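You operate a simulated robot arm through the tools that you are given. There is no shell and no other tool.

You are at the controls of a simulated robot arm. One attempt, no reset.

Task
Switch the low air unit off, swap its dusty filter for the clean one and switch it on again.
Fine: the dusty filter stands on the plywood stand. Set down upright: dusty filter.
Where things are to end (x, y in the base frame): dusty filter within 55 mm of [350, 0].

Only the result counts: the job must be done as asked and must still hold three seconds after the hand-in. Knocking over, shifting, dropping, spilling or breaking anything else fails it.

Robot
A 7-joint arm with a two-finger parallel gripper on a trunk, on a base that drives. Base frame: it is fixed to the floor where the robot stands at the start and does not move with it; the origin is under the middle of the robot, x ahead of it, y to its left, z up; the surface under the hand at the start is at about z = 1050. Units: mm, degrees, N and s.
With the tool pointing down near the work surface it reaches from about 340 to 740 mm from the robot's upright axis, wherever it stands. Its first joint turns from -143.0 to 143.0 degrees. Places, roughly: clean filter (26x5x20 cm) [300, 0, 600]; drain valve of the low air unit [400, 100, 700]; filter slot of the low air unit [300, 500, 900]; heat knob [600, -200, 1100]; louvre slider [500, 0, 1100]; mode switch of the low air unit [600, -100, 1100]; power button [500, 0, 1100]; top of the plywood stand [300, 0, 500]. Payload 3 kg.
The tool frame sits at the grasp point between the pads (the TCP): z along the fingers, y along the line on which they close. The tips reach 30 mm beyond it. Largest opening 94 mm; finger width 28, thickness 10; the body of the gripper, 50 by 96 mm, starts 55 mm behind the TCP.
Orientation is that of the tool frame in the base frame, as [roll, pitch, yaw] about the fixed x, y, z axes, in that order (R = Rz(yaw) Ry(pitch) Rx(roll)). With the fingers straight down and closing along the base's y, the tool's x points along the base's -x, its y along +y and its z along -z.

Tools
- The arm moves only by the tool servo_tool. Its argument "moves" is a list of rows, each a list of 7 numbers: the finger opening in mm, from 0 to 94, then the shift along the tool's x, y, z in units of 50 mm (1.0 is 50 mm), then the turn, a rotation vector about the tool's x, y, z in units of 5 degrees (1.0 is 5 degrees). In form: [[fingers, x, y, z, ax, ay, az], ...]. A call has 1 to 20 rows; each row shifts and turns the commanded pose from where the row before left it, along the tool's axes as they then stand. A call with a number of a shift or a turn outside -1 to 1 is refused whole. Rows are played at 5 a second. More than 50 mm and 8.6 degrees between two rows, or a gripper value outside its range, and nothing of the call is played. Where a pose cannot be reached the arm comes as near as it can. A force on the tool above 50 N (or 10 N above the force at the start of the call, whichever is more), or a blocked arm, ends the call early, and 0.2 s more pass. Each finger travels about 45 mm/s and halts on what it meets, pressing with about 25 N; the grip force reading is that of the motor and also rises with nothing between the fingers. The clock runs only during rows and for 0.2 s after the last one: add rows that do not move to give the fingers time. It gives the time, the measured TCP pose, the force on the tool (base axes), the opening and the grip force at its end, in the units of the frame above (readings bear some noise), with the torque about the TCP (base axes, N m) and any sound that the robot's microphone picked up.
- Cameras (640 x 400 px; columns grow to the right, rows downward): "scene" is now at [38.4, 169, 1740.4]; the picture's right is [0.37, -0.93, 0.00], its down [-0.79, -0.32, -0.52] and it looks along [0.49, 0.19, -0.85] (base axes); focal length 284 px, centre (320, 200). "wrist" rides on the gripper at [76, 14, -102] in the tool frame; the picture's right is [-0.18, 0.98, 0.00], its down [-0.75, -0.14, -0.64] and it looks along [-0.63, -0.12, 0.77] (tool axes); focal length 243 px, centre (320, 200). There is no depth. A picture from a camera that has moved, and an enlarged one, comes with that camera's place and axes in the base frame and with its lens.
- snapshot(camera): a new picture of that camera. It takes no simulated time.
- move_column(by): slides the trunk up (or, below 0, down) by that many mm; the arm and the scene camera ride with it, the base frame stays. It gives what a move gives, with no picture.
- steer(legs): drives the robot by 1 to 6 legs, each [ahead, left, turn to the left] in mm, mm and degrees, along the robot's own axes; the way and the turn of a leg run together, so that a leg with both is an arc; at most 1500 mm and 180 degrees a leg. The arm and the cameras ride along, it lands a little off, and it stops where it bumps. It gives what a move gives.
- turn_head(pan, tilt): turns the head with the scene camera to pan (to the left, within 143 degrees either way) and tilt (down, from -29 to 69), counted from straight ahead of the robot. It gives what a move gives.
- enlarge(camera, box): a new picture of the part [left, top, right, bottom] of that camera's present view, enlarged. It takes no simulated time.
- hand_in(): hands the job in; it is judged then, once.

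Places have to be worked out from the pictures, the camera data and where the tool is seen. Open the gripper and draw the arm clear of the work before you hand the job in, unless the task says otherwise.

The tools are called after "Request:" as a command line: name --pt "numbers of a row" for each row, then --argument value for the rest, lists and objects as JSON in quotes. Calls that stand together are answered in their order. servo_tool: Moves the arm, as the interface text tells. Its arguments: {"type":"object","properties":{"moves":{"type":"array"}},"required":["moves"]} The other tools are called the same way: move_column (by) slides the trunk up or down; steer (legs) drives the base; turn_head (pan, tilt) turns the head that bears the scene camera; snapshot (camera) takes a picture; enlarge (camera, box) takes an enlarged picture of a part of a camera's view; hand_in () hands the job in.

At the start:

```text
time: 0.0
position: [450.2, 346.7, 1344.3]
orientation: [180.0, -0.1, 179.9]
ft_force: [-0.6, 0.7, 0.0]
ft_torque: [-0.01, 0.0, -0.01]
grip_width: 93.9
finger_force: 0.0
trunk travel left (down, up): [-200.0, 190.0]
robot x, y, heading: [0.2, -3.3, 0.1]
head pan, tilt: [21.9, 58.3]
```

scene: 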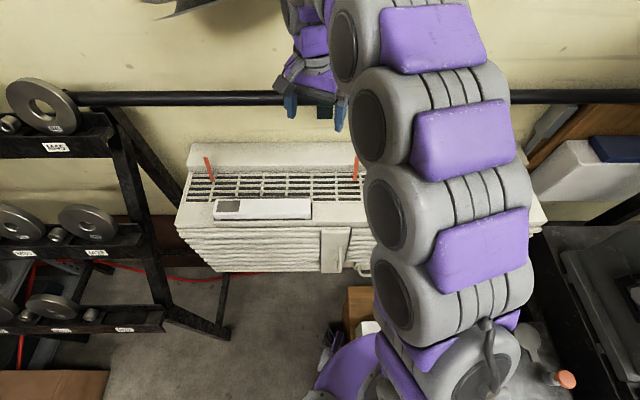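
wrist: 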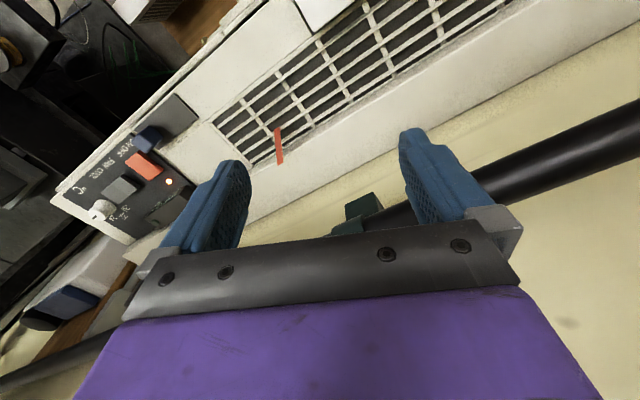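

The scene picture shows an air unit ahead with a grille, and the arm blocks the right part. I turn the head to see more of the scene.

Request:
turn_head --pan 0 --tilt 60

Request:
snapshot --camera "scene"

Request:
enlarge --camera "wrist" --box '[0, 60, 320, 260]'

```text
time: 0.9
position: [450.2, 343.6, 1344.7]
orientation: [179.8, -0.1, -180.0]
ft_force: [-0.7, -0.2, -0.6]
ft_torque: [-0.01, 0.0, 0.04]
grip_width: 93.8
finger_force: 0.0
trunk travel left (down, up): [-200.0, 190.0]
robot x, y, heading: [0.2, 1.4, 0.1]
head pan, tilt: [0.0, 60.0]
```

```text
taken
camera scene: at [41.5, 143.4, 1738.5], right [0.0, -1.0, 0.0], down [-0.87, 0.0, -0.5], along [0.5, 0.0, -0.87], focal length 284 px, centre (320, 200)
```

scene: 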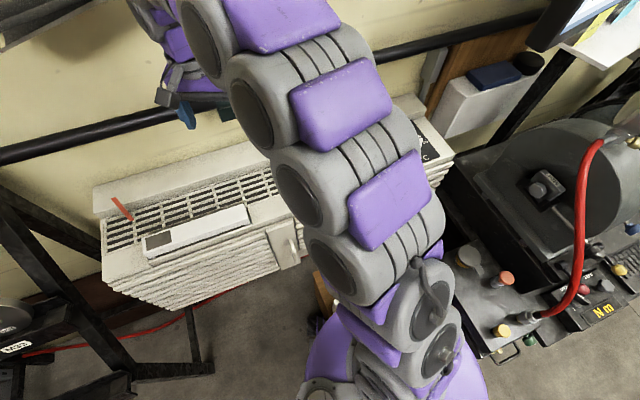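

```text
2.00 times, centred on (160, 160) of wrist
camera zoom: at [373.5, 358.5, 1447.1], right [0.18, 0.98, 0.0], down [0.75, -0.14, 0.64], along [0.63, -0.12, -0.77], focal length 485 px, centre (640, 280)
```

zoom: 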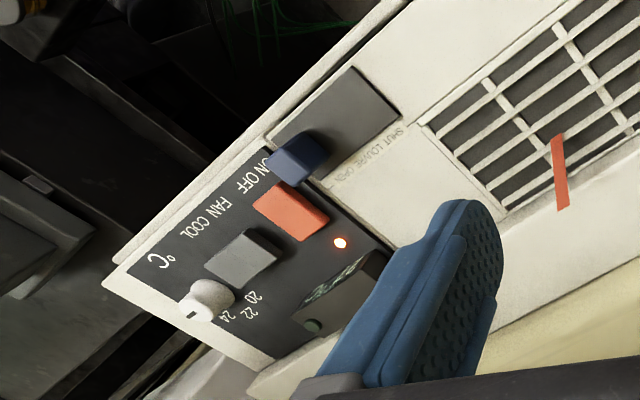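

The wrist camera shows the control panel: orange power rocker, grey mode switch, blue louvre slider, white knob, and a lit lamp. I look around with the head to find the stand, clean filter and free floor.

Request:
turn_head --pan -35 --tilt 60

Request:
snapshot --camera "scene"

Request:
turn_head --pan 60 --tilt 50

Request:
snapshot --camera "scene"

Request:
turn_head --pan 140 --tilt 40

Request:
snapshot --camera "scene"

Request:
turn_head --pan -140 --tilt 40

Request:
snapshot --camera "scene"

```text
time: 1.9
position: [450.5, 344.4, 1345.0]
orientation: [180.0, -0.1, -179.9]
ft_force: [-0.3, 0.2, -0.3]
ft_torque: [-0.02, 0.01, 0.01]
grip_width: 93.8
finger_force: 0.1
trunk travel left (down, up): [-200.0, 190.0]
robot x, y, heading: [0.1, 2.5, 0.0]
head pan, tilt: [-35.0, 60.0]
```

```text
taken
camera scene: at [29.4, 105.1, 1738.6], right [-0.57, -0.82, 0.0], down [-0.71, 0.49, -0.5], along [0.41, -0.29, -0.87], focal length 284 px, centre (320, 200)
```

scene: 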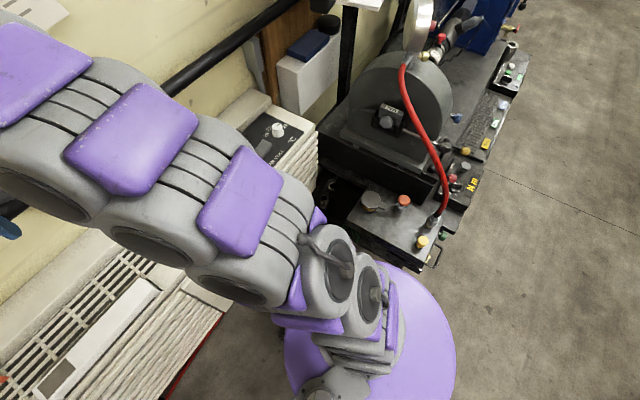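

```text
time: 3.6
position: [449.5, 344.1, 1345.5]
orientation: [179.9, -0.1, -180.0]
ft_force: [0.1, 0.8, 0.8]
ft_torque: [-0.02, 0.02, -0.02]
grip_width: 93.9
finger_force: 0.1
trunk travel left (down, up): [-200.0, 190.0]
robot x, y, heading: [2.5, 1.3, 0.1]
head pan, tilt: [60.0, 50.0]
```

```text
taken
camera scene: at [13.3, 210.1, 1750.9], right [0.87, -0.5, 0.0], down [-0.38, -0.66, -0.64], along [0.32, 0.55, -0.77], focal length 284 px, centre (320, 200)
```

scene: 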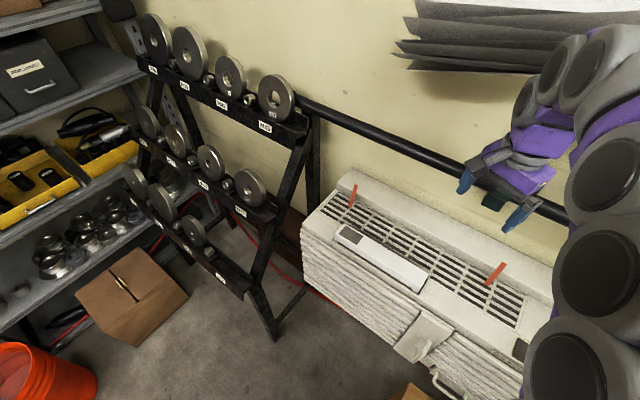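

```text
time: 5.1
position: [449.5, 344.4, 1346.4]
orientation: [179.9, 0.0, 180.0]
ft_force: [-0.2, 0.5, -0.9]
ft_torque: [0.0, 0.02, 0.01]
grip_width: 94.3
finger_force: 0.1
trunk travel left (down, up): [-200.0, 190.0]
robot x, y, heading: [-1.0, -1.5, 0.2]
head pan, tilt: [140.0, 40.0]
```

```text
taken
camera scene: at [-90.4, 198.2, 1765.3], right [0.64, 0.77, 0.0], down [0.49, -0.42, -0.77], along [-0.59, 0.49, -0.64], focal length 284 px, centre (320, 200)
```

scene: 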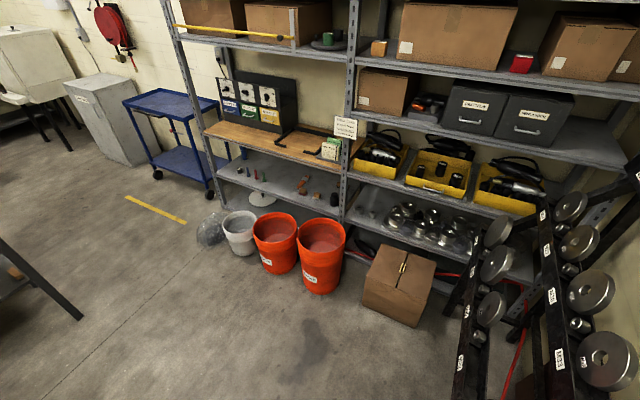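

```text
time: 9.0
position: [449.5, 344.1, 1345.0]
orientation: [-179.9, -0.1, -180.0]
ft_force: [-0.4, 0.1, -0.1]
ft_torque: [0.0, -0.02, 0.02]
grip_width: 94.2
finger_force: 0.0
trunk travel left (down, up): [-200.0, 190.0]
robot x, y, heading: [1.0, 0.9, 0.0]
head pan, tilt: [-140.0, 40.0]
```

```text
taken
camera scene: at [-90.4, 88.7, 1765.6], right [-0.64, 0.77, 0.0], down [0.49, 0.41, -0.77], along [-0.59, -0.49, -0.64], focal length 284 px, centre (320, 200)
```

scene: 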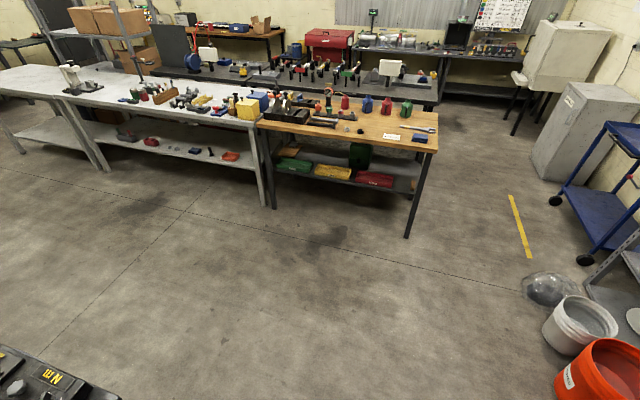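

Plenty of free floor behind. I back off 500 mm to view the unit, the stand and the clean filter from in front.

Request:
steer --legs '[[-500, 0, 0]]'

Request:
turn_head --pan 0 --tilt 45

Request:
snapshot --camera "scene"

Request:
snapshot --camera "wrist"

```text
time: 11.8
position: [-31.0, 343.1, 1346.6]
orientation: [179.8, 0.0, 179.6]
ft_force: [0.0, 0.4, 0.3]
ft_torque: [0.02, -0.02, -0.01]
grip_width: 94.1
finger_force: 0.2
trunk travel left (down, up): [-200.0, 190.0]
robot x, y, heading: [-482.3, 1.6, 0.0]
head pan, tilt: [-140.0, 40.0]
```

```text
time: 14.1
position: [-31.0, 342.8, 1346.6]
orientation: [179.8, 0.0, 179.7]
ft_force: [0.0, 1.4, -0.4]
ft_torque: [-0.03, -0.01, 0.01]
grip_width: 93.8
finger_force: 0.1
trunk travel left (down, up): [-200.0, 190.0]
robot x, y, heading: [-480.1, -2.3, -0.0]
head pan, tilt: [0.0, 45.0]
```

```text
taken
camera scene: at [-424.5, 144.1, 1757.9], right [0.0, -1.0, 0.0], down [-0.71, 0.0, -0.71], along [0.71, -0.01, -0.71], focal length 284 px, centre (320, 200)
```

scene: 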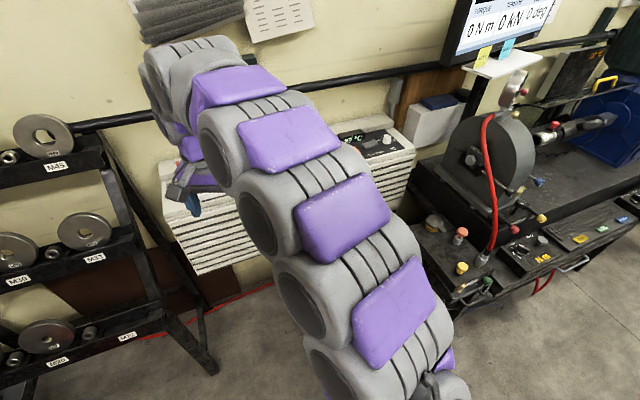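

```text
taken
camera wrist: at [-107.7, 355.9, 1448.2], right [0.19, 0.98, 0.0], down [0.75, -0.15, 0.64], along [0.63, -0.12, -0.77], focal length 243 px, centre (320, 200)
```

wrist: 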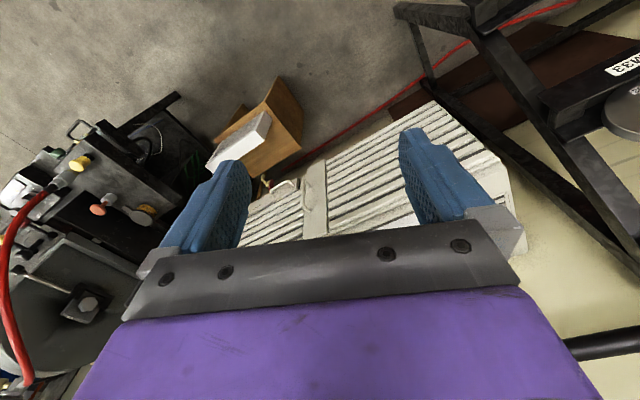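

The arm hides the unit. I swing the hand to the right, away from the unit, to clear the camera's view.

Request:
servo_tool --pt "94 0 -1 0 0 0 0" --pt "94 0 -1 0 0 0 0" --pt "94 0 -1 0 0 0 0" --pt "94 0 -1 0 0 0 0" --pt "94 0 -1 0 0 0 0" --pt "94 0 -1 0 0 0 0" --pt "94 0 -1 0 0 0 0" --pt "94 0 -1 0 0 0 0" --pt "94 0 -1 0 0 0 0" --pt "94 0 -1 0 0 0 0" --pt "94 0 -1 0 0 0 0" --pt "94 0 -1 0 0 0 0"

Request:
snapshot --camera "scene"

Request:
snapshot --camera "wrist"

```text
time: 16.7
position: [-33.5, -261.9, 1346.2]
orientation: [179.5, 0.0, 179.7]
ft_force: [-0.7, -0.2, -0.2]
ft_torque: [0.03, -0.02, -0.01]
grip_width: 94.0
finger_force: 0.2
trunk travel left (down, up): [-200.0, 190.0]
robot x, y, heading: [-485.0, -0.8, 0.0]
head pan, tilt: [0.0, 45.0]
```

```text
taken
camera scene: at [-423.9, 134.7, 1758.6], right [0.0, -1.0, 0.0], down [-0.71, 0.0, -0.71], along [0.71, 0.0, -0.71], focal length 284 px, centre (320, 200)
```

scene: 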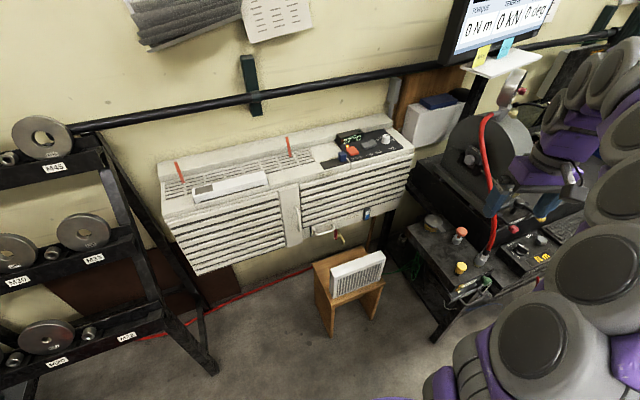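

```text
taken
camera wrist: at [-110.3, -249.3, 1447.6], right [0.19, 0.98, 0.01], down [0.75, -0.15, 0.64], along [0.63, -0.12, -0.77], focal length 243 px, centre (320, 200)
```

wrist: 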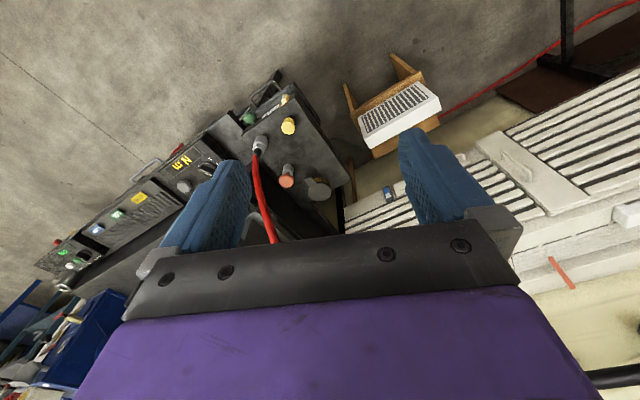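

Now a clear view: the unit on the wall, plywood stand in front with the clean white filter upright on it. I enlarge the details.

Request:
enlarge --camera "scene" --box '[150, 110, 310, 210]'

Request:
enlarge --camera "scene" --box '[270, 110, 430, 210]'

Request:
enlarge --camera "scene" --box '[270, 180, 430, 280]'

Request:
enlarge --camera "scene" --box '[270, 240, 430, 340]'

```text
4.00 times, centred on (230, 160) of scene
camera zoom: at [-423.9, 134.7, 1758.6], right [0.0, -1.0, 0.0], down [-0.71, 0.0, -0.71], along [0.71, 0.0, -0.71], focal length 1135 px, centre (680, 360)
```

zoom: 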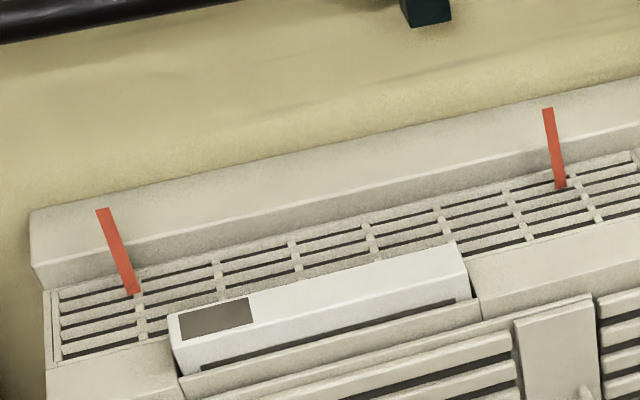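

```text
4.00 times, centred on (350, 160) of scene
camera zoom: at [-423.9, 134.7, 1758.6], right [0.0, -1.0, 0.0], down [-0.71, 0.0, -0.71], along [0.71, 0.0, -0.71], focal length 1135 px, centre (200, 360)
```

zoom: 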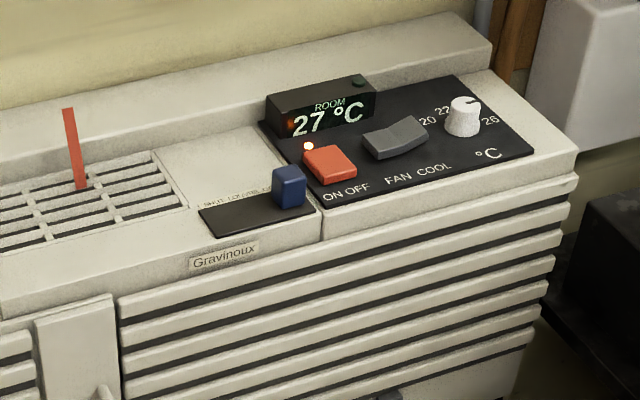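

```text
4.00 times, centred on (350, 230) of scene
camera zoom: at [-423.9, 134.7, 1758.6], right [0.0, -1.0, 0.0], down [-0.71, 0.0, -0.71], along [0.71, 0.0, -0.71], focal length 1135 px, centre (200, 80)
```

zoom: 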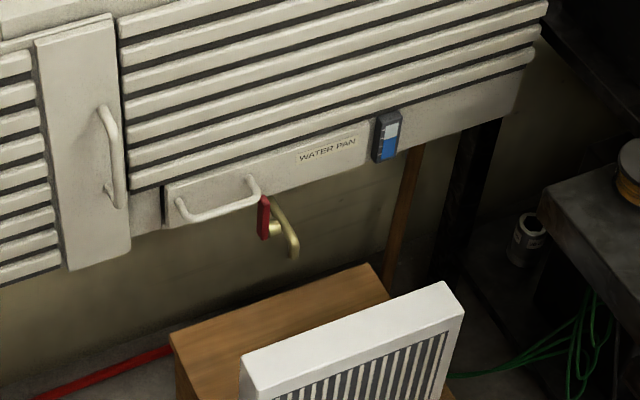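

```text
4.00 times, centred on (350, 290) of scene
camera zoom: at [-423.9, 134.7, 1758.6], right [0.0, -1.0, 0.0], down [-0.71, 0.0, -0.71], along [0.71, 0.0, -0.71], focal length 1135 px, centre (200, -160)
```

zoom: 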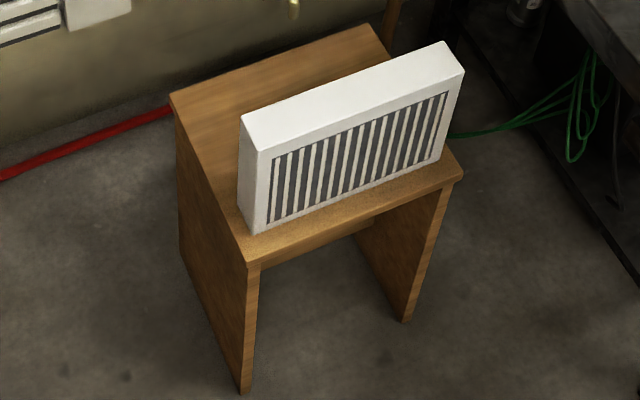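

Working from both pictures: the unit is yawed about 22°; power rocker near (549, 1, 1067), dusty filter bar centre near (349, 460, top 1070), clean filter near (271, -38, top ~660), stand top centre near (340, -9, 460). I bring the hand back to the middle and drive back forward to look at the panel with the wrist camera.

Request:
servo_tool --pt "94 0.5 1 0 0 0 0" --pt "94 0.5 1 0 0 0 0" --pt "94 0.5 1 0 0 0 0" --pt "94 0.5 1 0 0 0 0" --pt "94 0 1 0 0 0 0"

Request:
steer --legs '[[480, 0, 0]]'

Request:
snapshot --camera "wrist"

```text
refused: row 1 steps farther than a row can; nothing moved
```

```text
time: 19.5
position: [452.9, -262.7, 1345.7]
orientation: [179.7, 0.0, 179.6]
ft_force: [-0.6, -0.8, -0.8]
ft_torque: [-0.04, 0.02, -0.01]
grip_width: 93.9
finger_force: 0.1
trunk travel left (down, up): [-200.0, 190.0]
robot x, y, heading: [4.9, 0.3, -0.6]
head pan, tilt: [0.0, 45.0]
```

```text
taken
camera wrist: at [375.4, -248.5, 1448.3], right [0.19, 0.98, 0.0], down [0.75, -0.15, 0.64], along [0.63, -0.12, -0.77], focal length 243 px, centre (320, 200)
```

wrist: 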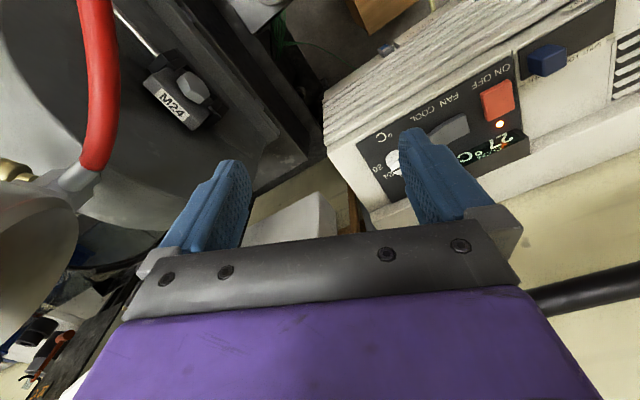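

The hand is clear of the machine. I move it left and back so the wrist camera looks over the panel.

Request:
servo_tool --pt "94 0 0.9 0 0 0 0" --pt "94 0.3 0.9 0 0 0 0" --pt "94 0.35 0.9 0 0 0 0" --pt "94 0.35 0.9 0 0 0 0" --pt "94 0.35 0.9 0 0 0 0" --pt "94 0.35 0.5 0.3 0 0 0"

Request:
snapshot --camera "wrist"

Request:
enlarge --camera "wrist" --box '[200, 60, 440, 210]'

```text
time: 20.9
position: [365.5, -7.3, 1334.4]
orientation: [179.8, -0.1, 179.5]
ft_force: [-0.7, 0.2, 0.1]
ft_torque: [0.01, -0.02, 0.02]
grip_width: 94.2
finger_force: 0.1
trunk travel left (down, up): [-200.0, 190.0]
robot x, y, heading: [3.4, 3.5, -0.4]
head pan, tilt: [0.0, 45.0]
```

```text
taken
camera wrist: at [288.8, 7.2, 1435.6], right [0.19, 0.98, 0.0], down [0.75, -0.15, 0.64], along [0.63, -0.12, -0.77], focal length 243 px, centre (320, 200)
```

wrist: 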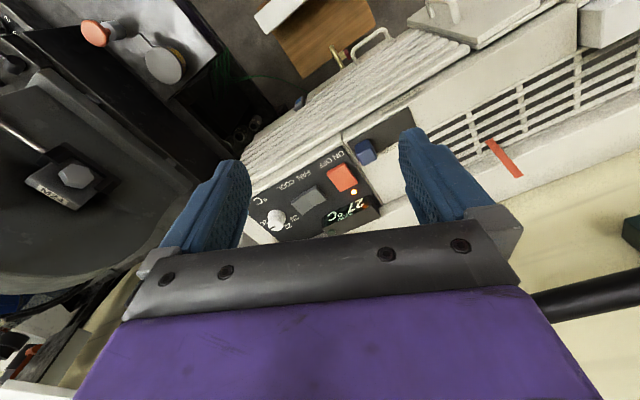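

```text
2.67 times, centred on (320, 135) of wrist
camera zoom: at [288.8, 7.2, 1435.6], right [0.19, 0.98, 0.0], down [0.75, -0.15, 0.64], along [0.63, -0.12, -0.77], focal length 647 px, centre (320, 373)
```

zoom: 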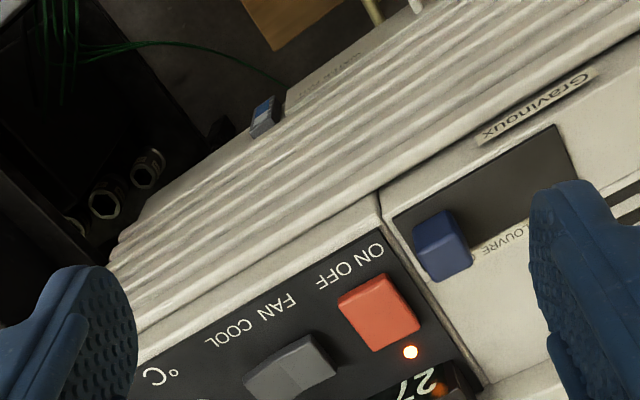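

The orange cap is a flat push button at about (546, 0), top near z 1067. I close the fingers and hover just above it.

Request:
servo_tool --pt "40 -0.8 0.03 0.5 0 0 0" --pt "0 -0.8 0.03 0.5 0 0 0" --pt "0 -0.8 0.03 0.5 0 0 0" --pt "0 -0.8 0.03 0.5 0 0 0" --pt "0 -0.41 0.03 0.8 0 0 0" --pt "0 0 0 0.8 0 0 0" --pt "0 0 0 0.5 0 0 0" --pt "0 0 0 0 0 0 0"

Request:
snapshot --camera "wrist"

Request:
snapshot --camera "scene"

```text
time: 22.7
position: [545.2, -6.5, 1127.5]
orientation: [179.9, 0.1, 179.5]
ft_force: [-0.3, 0.0, 0.2]
ft_torque: [0.0, 0.01, 0.0]
grip_width: 0.0
finger_force: 25.1
trunk travel left (down, up): [-200.0, 190.0]
robot x, y, heading: [-0.1, -1.1, -0.4]
head pan, tilt: [0.0, 45.0]
```

```text
taken
camera wrist: at [469.1, 8.8, 1229.3], right [0.19, 0.98, 0.0], down [0.75, -0.15, 0.64], along [0.63, -0.12, -0.77], focal length 243 px, centre (320, 200)
```

wrist: 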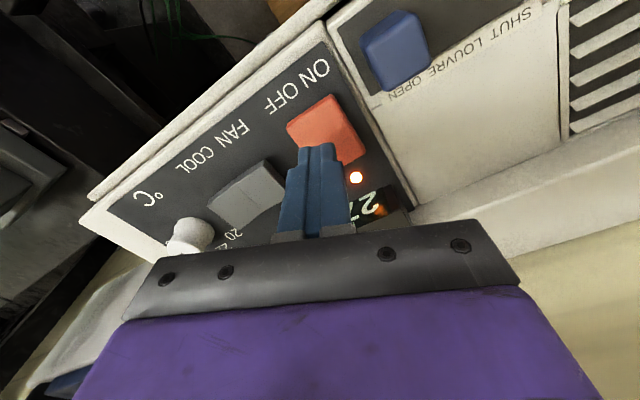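

```text
taken
camera scene: at [62.0, 138.2, 1758.2], right [-0.01, -1.0, 0.0], down [-0.71, 0.0, -0.71], along [0.71, 0.0, -0.71], focal length 284 px, centre (320, 200)
```

scene: 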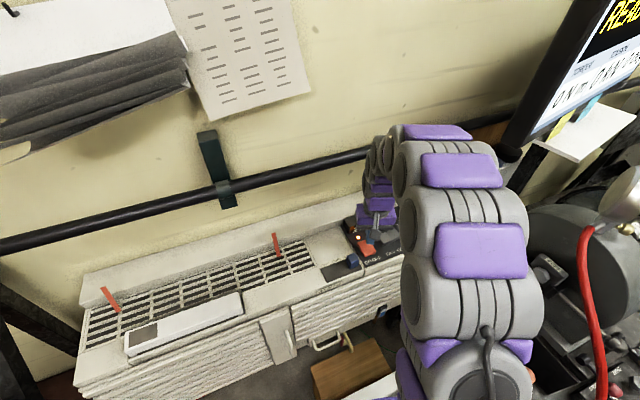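

The hover is about 5 mm off the button centre; I correct it and press down gently in small steps.

Request:
servo_tool --pt "0 0.08 0.14 0.1 0 0 0" --pt "0 0 0 0.2 0 0 0" --pt "0 0 0 0.1 0 0 0" --pt "0 0 0 0.06 0 0 0" --pt "0 0 0 0.06 0 0 0"

Request:
snapshot --camera "wrist"

```text
time: 23.9
position: [544.5, 4.2, 1102.9]
orientation: [179.9, 0.1, 179.6]
ft_force: [0.0, 0.1, -0.6]
ft_torque: [0.01, 0.0, 0.0]
grip_width: 0.1
finger_force: 25.1
trunk travel left (down, up): [-200.0, 190.0]
robot x, y, heading: [3.0, -0.0, -0.6]
head pan, tilt: [0.0, 45.0]
```

```text
taken
camera wrist: at [467.7, 18.4, 1203.9], right [0.19, 0.98, 0.0], down [0.75, -0.15, 0.64], along [0.63, -0.12, -0.77], focal length 243 px, centre (320, 200)
```

wrist: 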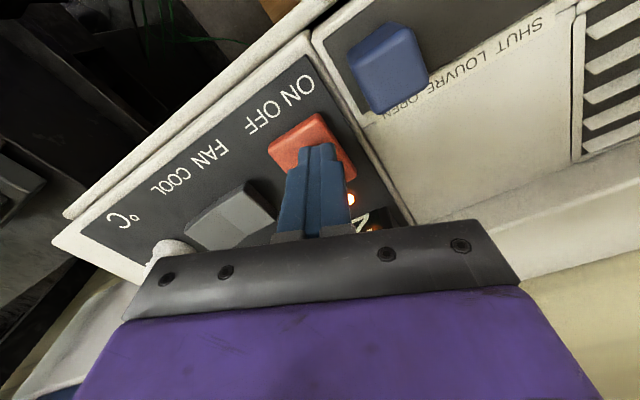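

No contact yet; the fingertips are over the cap. I continue in 2 mm steps.

Request:
servo_tool --pt "0 0.06 -0.04 0.04 0 0 0" --pt "0 0 0 0.04 0 0 0" --pt "0 0 0 0.04 0 0 0" --pt "0 0 0 0.04 0 0 0" --pt "0 0 0 0.04 0 0 0"

Request:
snapshot --camera "wrist"

```text
time: 25.1
position: [540.6, 1.8, 1093.3]
orientation: [179.8, 0.2, 179.6]
ft_force: [3.6, -0.6, 14.0]
ft_torque: [-0.01, -0.09, -0.01]
grip_width: 0.0
finger_force: 24.9
trunk travel left (down, up): [-200.0, 190.0]
robot x, y, heading: [3.6, 0.8, -0.3]
head pan, tilt: [0.0, 45.0]
heard: click
```

```text
taken
camera wrist: at [464.2, 16.5, 1194.7], right [0.19, 0.98, 0.0], down [0.75, -0.15, 0.64], along [0.63, -0.12, -0.77], focal length 243 px, centre (320, 200)
```

wrist: 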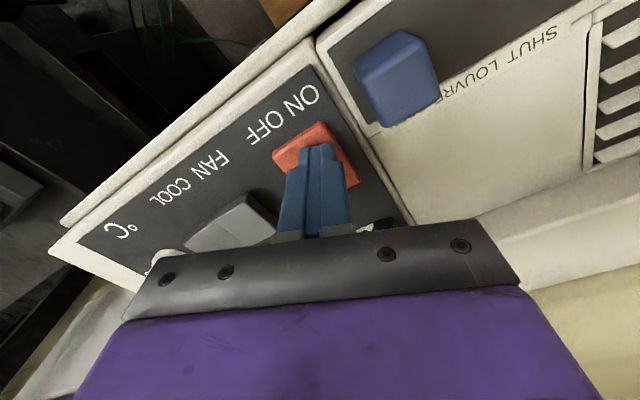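

A click was heard with 14 N, and the lamp seems dark. I lift straight up and check lamp and streamers.

Request:
servo_tool --pt "0 0 0 -0.3 0 0 0" --pt "0 0 0 -0.8 0 0 0" --pt "0 0 0 -0.8 0 0 0" --pt "0 0.3 0 -0.8 0 0 0" --pt "0 0.5 0 -0.8 0 0 0"

Request:
snapshot --camera "wrist"

Request:
enlarge --camera "scene" --box '[60, 180, 420, 400]'

```text
time: 26.3
position: [498.1, -0.4, 1269.1]
orientation: [179.9, 0.1, 179.5]
ft_force: [0.2, 0.3, 0.2]
ft_torque: [0.0, -0.01, 0.01]
grip_width: 0.0
finger_force: 24.9
trunk travel left (down, up): [-200.0, 190.0]
robot x, y, heading: [4.4, -1.6, -0.5]
head pan, tilt: [0.0, 45.0]
```

```text
taken
camera wrist: at [421.9, 14.6, 1370.4], right [0.19, 0.98, 0.0], down [0.75, -0.15, 0.64], along [0.63, -0.12, -0.77], focal length 243 px, centre (320, 200)
```

wrist: 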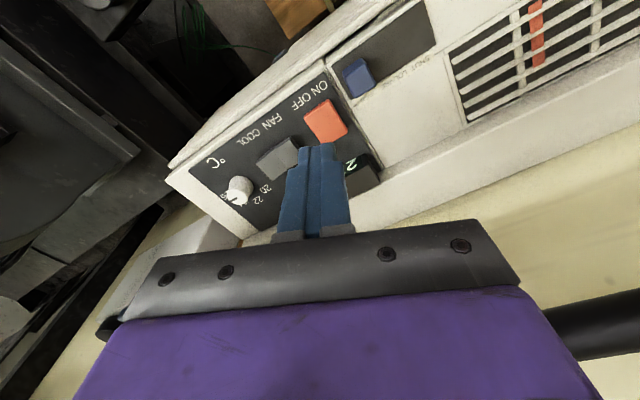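

```text
1.78 times, centred on (240, 290) of scene
camera zoom: at [58.9, 137.9, 1758.3], right [-0.01, -1.0, 0.0], down [-0.71, 0.0, -0.71], along [0.71, 0.0, -0.71], focal length 504 px, centre (462, 40)
```

zoom: 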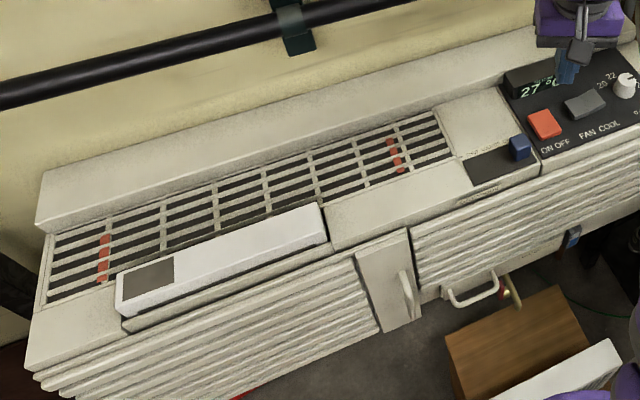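

The lamp is off and the streamers have dropped: the unit is off. I zoom on the dusty filter for exact placing.

Request:
enlarge --camera "scene" --box '[110, 275, 270, 375]'

Request:
enlarge --camera "scene" --box '[240, 310, 400, 400]'

```text
4.00 times, centred on (190, 325) of scene
camera zoom: at [58.9, 137.9, 1758.3], right [-0.01, -1.0, 0.0], down [-0.71, 0.0, -0.71], along [0.71, 0.0, -0.71], focal length 1135 px, centre (840, -300)
```

zoom: 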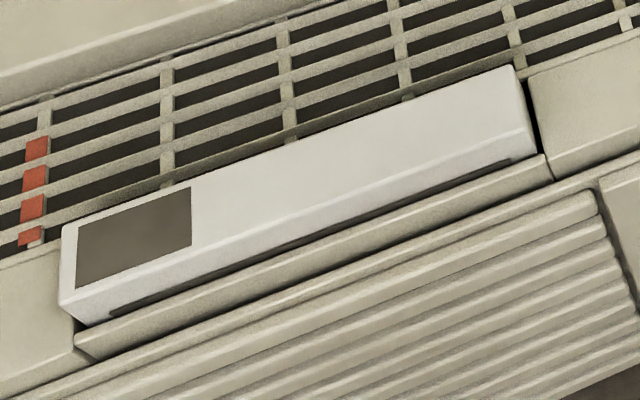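

```text
4.00 times, centred on (320, 355) of scene
camera zoom: at [58.9, 137.9, 1758.3], right [-0.01, -1.0, 0.0], down [-0.71, 0.0, -0.71], along [0.71, 0.0, -0.71], focal length 1135 px, centre (320, -420)
```

zoom: 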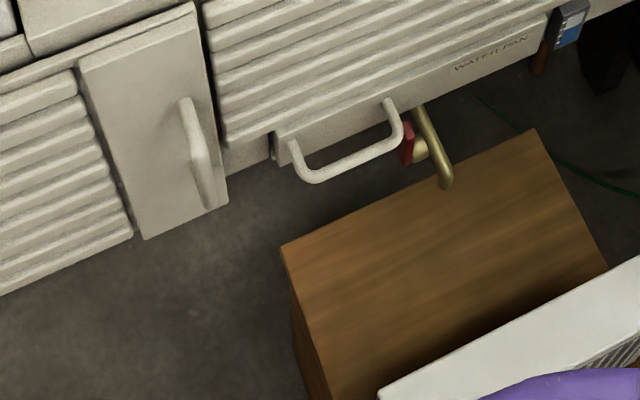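

Filter axis is yawed about 22°; its bar centre is about (341, 457), top ≈1077. I rotate the tool by −68° so the fingers close across the filter thickness, moving up and back a bit as I go.

Request:
servo_tool --pt "94 0 0 -0.5 0 0 1" --pt "94 0 0 -0.5 0 0 1" --pt "94 0 0 0 0 0 1" --pt "94 0 0 0 0 0 1" --pt "94 0 0 0 0 0 1" --pt "94 0 0 0 0 0 1" --pt "94 0 0 0 0 0 1" --pt "94 0 0 0 0 0 1" --pt "94 0 0 0 0 0 1" --pt "94 0 0 0 0 0 1" --pt "94 0 0 0 0 0 1" --pt "94 0 0 0 0 0 1" --pt "94 0 0 0 0 0 1" --pt "94 0 0 0 0 0 0.6"

```text
time: 29.3
position: [501.1, 1.3, 1317.5]
orientation: [179.9, -0.2, 111.5]
ft_force: [0.3, 0.2, -0.7]
ft_torque: [0.03, 0.02, 0.01]
grip_width: 94.1
finger_force: 0.0
trunk travel left (down, up): [-200.0, 190.0]
robot x, y, heading: [3.4, -6.0, -0.5]
head pan, tilt: [0.0, 45.0]
```

The turn was reached. I slide along the tool x axis to hover above the filter.

Request:
servo_tool --pt "94 0.97 0.04 0 0 0 0" --pt "94 0.97 0.04 0 0 0 0" --pt "94 0.97 0.04 0 0 0 0" --pt "94 0.97 0.04 0 0 0 0" --pt "94 0.97 0.04 0 0 0 0" --pt "94 0.97 0.04 0 0 0 0" --pt "94 0.97 0.04 0 0 0 0" --pt "94 0.97 0.04 0 0 0 0" --pt "94 0.97 0.04 0 0 0 0" --pt "94 0.93 0.04 0 0 0 0" --pt "94 0 0 0 0 0 0"

Request:
snapshot --camera "wrist"

Request:
snapshot --camera "scene"

```text
time: 31.7
position: [341.5, 457.4, 1319.8]
orientation: [179.9, -0.2, 111.6]
ft_force: [-0.5, 0.8, -0.4]
ft_torque: [0.03, -0.03, 0.01]
grip_width: 94.1
finger_force: 0.1
trunk travel left (down, up): [-200.0, 190.0]
robot x, y, heading: [7.2, 0.9, -0.5]
head pan, tilt: [0.0, 45.0]
```

```text
taken
camera wrist: at [325.7, 533.3, 1421.9], right [0.98, 0.19, 0.0], down [0.14, -0.75, 0.64], along [0.12, -0.63, -0.77], focal length 243 px, centre (320, 200)
```

wrist: 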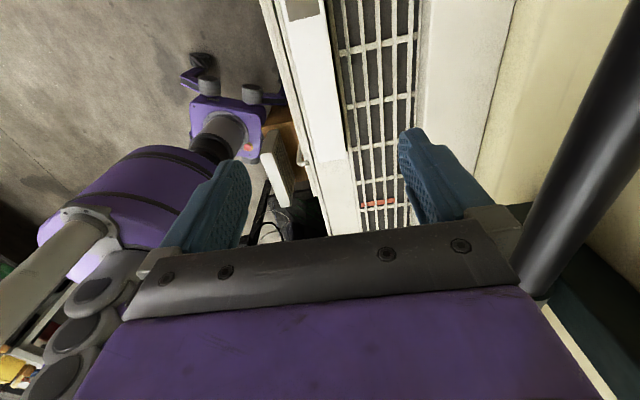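

```text
taken
camera scene: at [60.4, 144.0, 1757.8], right [-0.01, -1.0, 0.0], down [-0.71, 0.0, -0.71], along [0.71, -0.01, -0.71], focal length 284 px, centre (320, 200)
```

scene: 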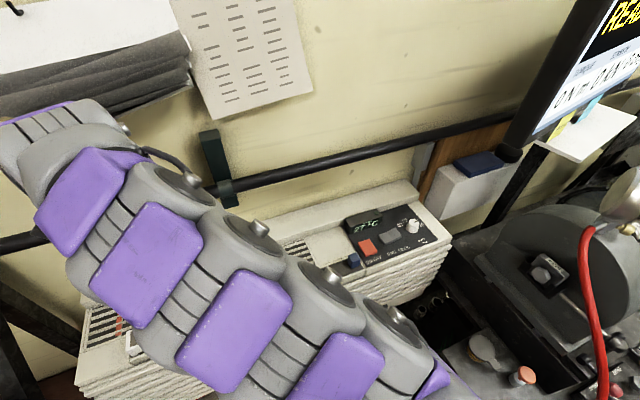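

The filter (white strip) lies between the fingers' view. I enlarge to measure it.

Request:
enlarge --camera "wrist" --box '[240, 0, 440, 230]'

```text
1.74 times, centred on (340, 115) of wrist
camera zoom: at [325.7, 533.3, 1421.9], right [0.98, 0.19, 0.0], down [0.14, -0.75, 0.64], along [0.12, -0.63, -0.77], focal length 422 px, centre (285, 348)
```

zoom: 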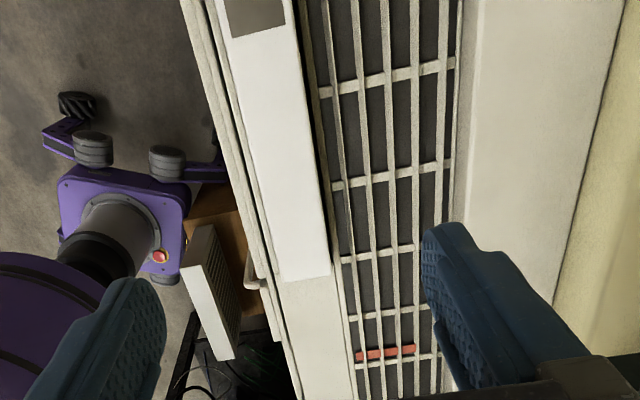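

Wrist view puts the bar centre at about (338, 458), in line with the tool. I descend in stages to about 40 mm above grasp height.

Request:
servo_tool --pt "94 0 -0.06 0.9 0 0 0" --pt "94 0 0 0.9 0 0 0" --pt "94 0 0 0.9 0 0 0" --pt "94 0 0 0.8 0 0 0" --pt "94 0 0 0.4 0 0 0" --pt "94 0 0 0 0 0 0"

Request:
snapshot --camera "wrist"

```text
time: 33.1
position: [340.3, 457.9, 1125.3]
orientation: [179.8, -0.2, 111.6]
ft_force: [-0.4, -0.1, -0.3]
ft_torque: [-0.01, -0.03, -0.01]
grip_width: 94.2
finger_force: 0.1
trunk travel left (down, up): [-200.0, 190.0]
robot x, y, heading: [3.8, -4.4, -0.3]
head pan, tilt: [0.0, 45.0]
```

```text
taken
camera wrist: at [324.7, 532.2, 1226.3], right [0.98, 0.19, 0.0], down [0.15, -0.75, 0.64], along [0.12, -0.63, -0.77], focal length 243 px, centre (320, 200)
```

wrist: 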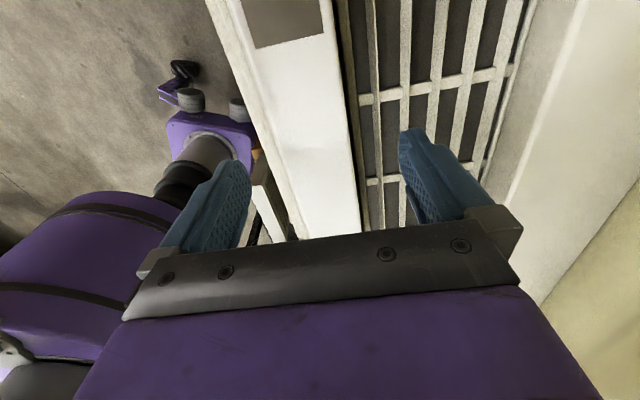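

The bar is centred between the fingers. I lower 40 mm carefully and check force.

Request:
servo_tool --pt "94 0 -0.04 0.3 0 0 0" --pt "94 0 0 0.2 0 0 0" --pt "94 0 0 0.14 0 0 0" --pt "94 0 0 0.1 0 0 0" --pt "94 0 0 0.06 0 0 0"

Request:
snapshot --camera "wrist"

Request:
turn_head --pan 55 --tilt 50

Request:
snapshot --camera "scene"

```text
time: 34.3
position: [338.2, 457.6, 1083.6]
orientation: [180.0, 0.0, 111.7]
ft_force: [-1.0, 0.7, 0.3]
ft_torque: [0.03, -0.01, 0.01]
grip_width: 94.0
finger_force: 0.1
trunk travel left (down, up): [-200.0, 190.0]
robot x, y, heading: [6.0, -5.4, -0.4]
head pan, tilt: [0.0, 45.0]
```

```text
taken
camera wrist: at [322.0, 533.5, 1185.5], right [0.98, 0.19, 0.0], down [0.15, -0.75, 0.64], along [0.12, -0.63, -0.77], focal length 243 px, centre (320, 200)
```

wrist: 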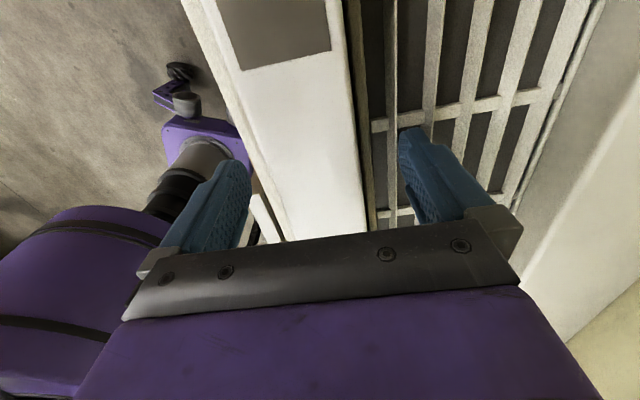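

```text
time: 35.6
position: [337.9, 457.0, 1083.6]
orientation: [179.9, -0.1, 111.6]
ft_force: [-0.1, 0.0, -0.4]
ft_torque: [0.01, -0.01, 0.03]
grip_width: 93.8
finger_force: 0.0
trunk travel left (down, up): [-200.0, 190.0]
robot x, y, heading: [4.4, -3.0, -0.1]
head pan, tilt: [55.0, 50.0]
```

```text
taken
camera scene: at [24.2, 206.6, 1750.7], right [0.81, -0.58, 0.0], down [-0.44, -0.63, -0.64], along [0.37, 0.52, -0.77], focal length 284 px, centre (320, 200)
```

scene: 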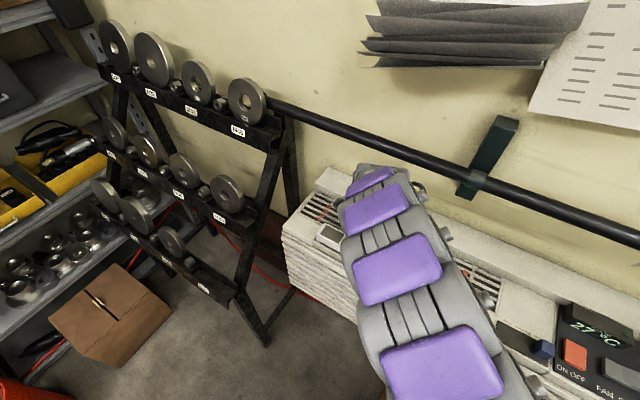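

The bar centre is about 4 mm toward the front of the tool centre; I correct that and close on the filter.

Request:
servo_tool --pt "94 0 -0.07 0.03 0 0 0" --pt "94 0 0 0 0 0 0" --pt "30 0 0 0 0 0 0" --pt "30 0 0 0 0 0 0" --pt "30 0 0 0 0 0 0" --pt "30 0 0 0 0 0 0" --pt "30 0 0 0 0 0 0"

Request:
snapshot --camera "wrist"

```text
time: 37.2
position: [334.5, 457.5, 1081.0]
orientation: [179.9, -0.2, 111.6]
ft_force: [0.1, 0.6, 1.4]
ft_torque: [0.0, 0.1, 0.2]
grip_width: 52.3
finger_force: 25.0
trunk travel left (down, up): [-200.0, 190.0]
robot x, y, heading: [8.5, -1.1, -0.2]
head pan, tilt: [55.0, 50.0]
```

```text
taken
camera wrist: at [318.7, 532.2, 1183.7], right [0.98, 0.19, 0.0], down [0.15, -0.75, 0.64], along [0.12, -0.63, -0.77], focal length 243 px, centre (320, 200)
```

wrist: 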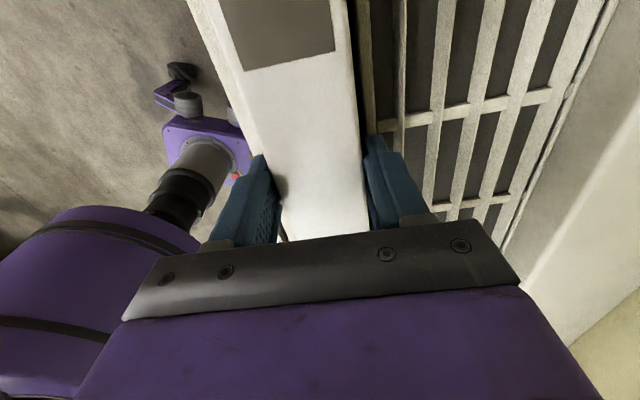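

Gripped at 52 mm. I lift slowly first and watch the forces.

Request:
servo_tool --pt "30 0 0 -0.1 0 0 0" --pt "30 0 0 -0.2 0 0 0" --pt "30 0 0 -0.3 0 0 0" --pt "30 0 0 -0.3 0 0 0" --pt "30 0 0 0 0 0 0"

Request:
snapshot --camera "wrist"

```text
time: 38.4
position: [333.2, 457.8, 1126.9]
orientation: [179.9, -0.2, 111.6]
ft_force: [-1.1, 0.6, -1.3]
ft_torque: [-0.02, 0.02, -0.01]
grip_width: 52.0
finger_force: 25.1
trunk travel left (down, up): [-200.0, 190.0]
robot x, y, heading: [4.3, -0.1, -0.4]
head pan, tilt: [55.0, 50.0]
```

```text
taken
camera wrist: at [318.2, 532.5, 1228.8], right [0.98, 0.19, 0.0], down [0.15, -0.75, 0.64], along [0.12, -0.63, -0.77], focal length 243 px, centre (320, 200)
```

wrist: 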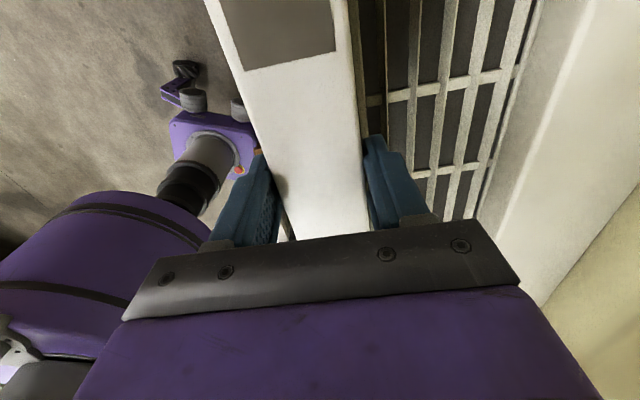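

The filter rises with the hand, force is only about −1 N. I keep lifting until it is clear of the unit.

Request:
servo_tool --pt "30 0 0 -0.4 0 0 0" --pt "30 0 0 -0.4 0 0 0" --pt "30 0 0 -0.4 0 0 0" --pt "30 0 0 -0.4 0 0 0" --pt "30 0 0 -0.4 0 0 0" --pt "30 0 0 -0.4 0 0 0" --pt "30 0 0 -0.4 0 0 0" --pt "30 0 0 -0.4 0 0 0" --pt "30 0 0 -0.4 0 0 0" --pt "30 0 0 -0.4 0 0 0" --pt "30 0 0 0 0 0 0"

Request:
snapshot --camera "wrist"

Request:
snapshot --camera "scene"

```text
time: 40.8
position: [333.1, 455.8, 1328.7]
orientation: [179.8, -0.2, 111.6]
ft_force: [-0.1, -1.2, -2.6]
ft_torque: [-0.02, 0.01, 0.0]
grip_width: 52.0
finger_force: 25.2
trunk travel left (down, up): [-200.0, 190.0]
robot x, y, heading: [-1.2, 0.4, -0.3]
head pan, tilt: [55.0, 50.0]
```

```text
taken
camera wrist: at [317.8, 530.3, 1430.3], right [0.98, 0.19, 0.0], down [0.15, -0.75, 0.64], along [0.12, -0.63, -0.77], focal length 243 px, centre (320, 200)
```

wrist: 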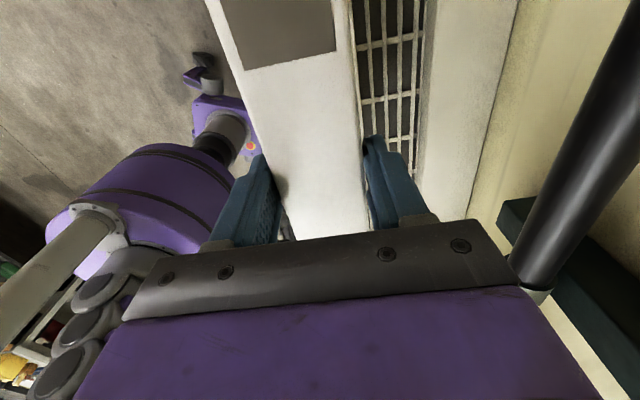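

```text
taken
camera scene: at [24.2, 206.5, 1750.7], right [0.82, -0.58, 0.0], down [-0.44, -0.63, -0.64], along [0.37, 0.52, -0.77], focal length 284 px, centre (320, 200)
```

scene: 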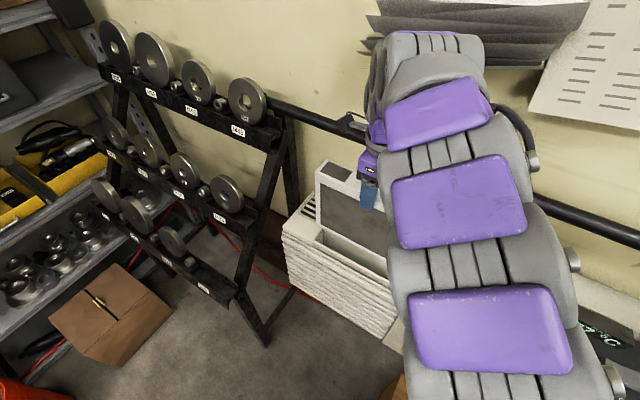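

The filter is out (weight about 2 N) and its bottom is well clear of the slot. I back straight off so I can bring it over to the stand without passing over the panel.

Request:
steer --legs '[[-500, 0, 0]]'

Request:
turn_head --pan 25 --tilt 45

Request:
snapshot --camera "scene"

```text
time: 43.7
position: [-174.9, 458.5, 1328.2]
orientation: [179.8, -0.1, 112.0]
ft_force: [-0.3, 0.3, -2.7]
ft_torque: [0.01, -0.03, -0.03]
grip_width: 51.9
finger_force: 24.8
trunk travel left (down, up): [-200.0, 190.0]
robot x, y, heading: [-498.3, -0.4, -0.1]
head pan, tilt: [55.0, 50.0]
```

```text
time: 44.7
position: [-175.7, 455.6, 1330.6]
orientation: [179.9, -0.2, 111.9]
ft_force: [-0.3, -0.7, -1.9]
ft_torque: [0.01, -0.02, 0.0]
grip_width: 52.2
finger_force: 25.1
trunk travel left (down, up): [-200.0, 190.0]
robot x, y, heading: [-498.8, -3.8, 0.0]
head pan, tilt: [25.0, 45.0]
```

```text
taken
camera scene: at [-452.1, 179.6, 1757.7], right [0.42, -0.91, 0.0], down [-0.64, -0.3, -0.7], along [0.64, 0.3, -0.71], focal length 284 px, centre (320, 200)
```

scene: 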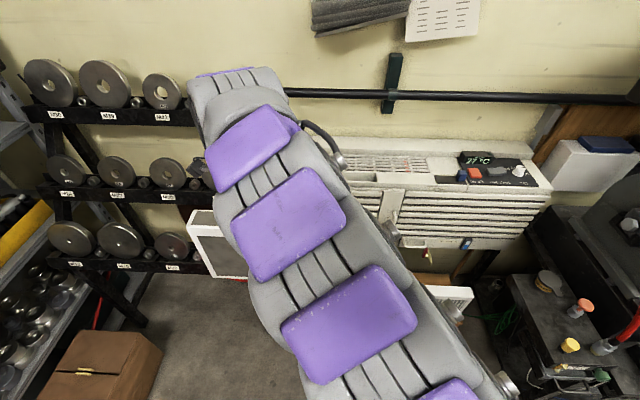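

Now I swing the filter to straight ahead of the robot, about 500 mm from its axis.

Request:
servo_tool --pt "30 -0.97 0 0 0 0 0" --pt "30 -0.97 0 0 0 0 0" --pt "30 -0.97 0 0 0 0 0" --pt "30 -0.97 0 0 0 0 0" --pt "30 -0.97 0 0 0 0 0" --pt "30 -0.97 0 0 0 0 0" --pt "30 -0.97 0 0 0 0 0" --pt "30 -0.97 0 0 0 0 0" --pt "30 -0.97 0 0 0 0 0" --pt "30 -0.97 0 0 0 0 0" --pt "30 0 0 0 0 0 0"

Request:
turn_head --pan 22 --tilt 50

Request:
snapshot --camera "scene"

Request:
snapshot --camera "wrist"

```text
time: 47.1
position: [3.8, 3.9, 1327.6]
orientation: [179.7, -0.4, 112.0]
ft_force: [0.2, 0.5, -2.5]
ft_torque: [-0.03, -0.02, -0.08]
grip_width: 52.0
finger_force: 24.9
trunk travel left (down, up): [-200.0, 190.0]
robot x, y, heading: [-501.9, -1.2, 0.2]
head pan, tilt: [25.0, 45.0]
```

```text
time: 47.8
position: [3.6, 5.2, 1327.9]
orientation: [179.8, -0.2, 111.9]
ft_force: [-0.4, -0.2, -1.7]
ft_torque: [0.01, 0.0, -0.01]
grip_width: 52.3
finger_force: 24.8
trunk travel left (down, up): [-200.0, 190.0]
robot x, y, heading: [-500.6, -0.0, -0.2]
head pan, tilt: [22.0, 50.0]
```

```text
taken
camera scene: at [-453.0, 169.3, 1751.3], right [0.37, -0.93, 0.0], down [-0.71, -0.29, -0.64], along [0.59, 0.24, -0.77], focal length 284 px, centre (320, 200)
```

scene: 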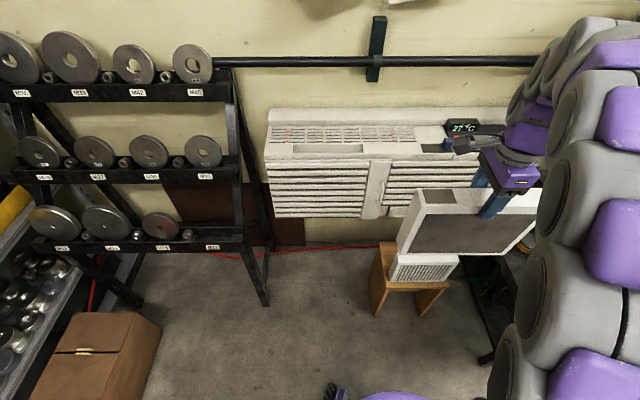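

```text
taken
camera wrist: at [-11.9, 81.0, 1429.4], right [0.98, 0.2, 0.0], down [0.15, -0.75, 0.64], along [0.13, -0.63, -0.77], focal length 243 px, centre (320, 200)
```

wrist: 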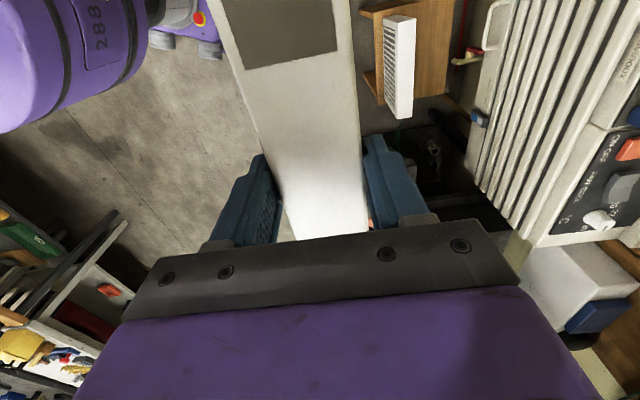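

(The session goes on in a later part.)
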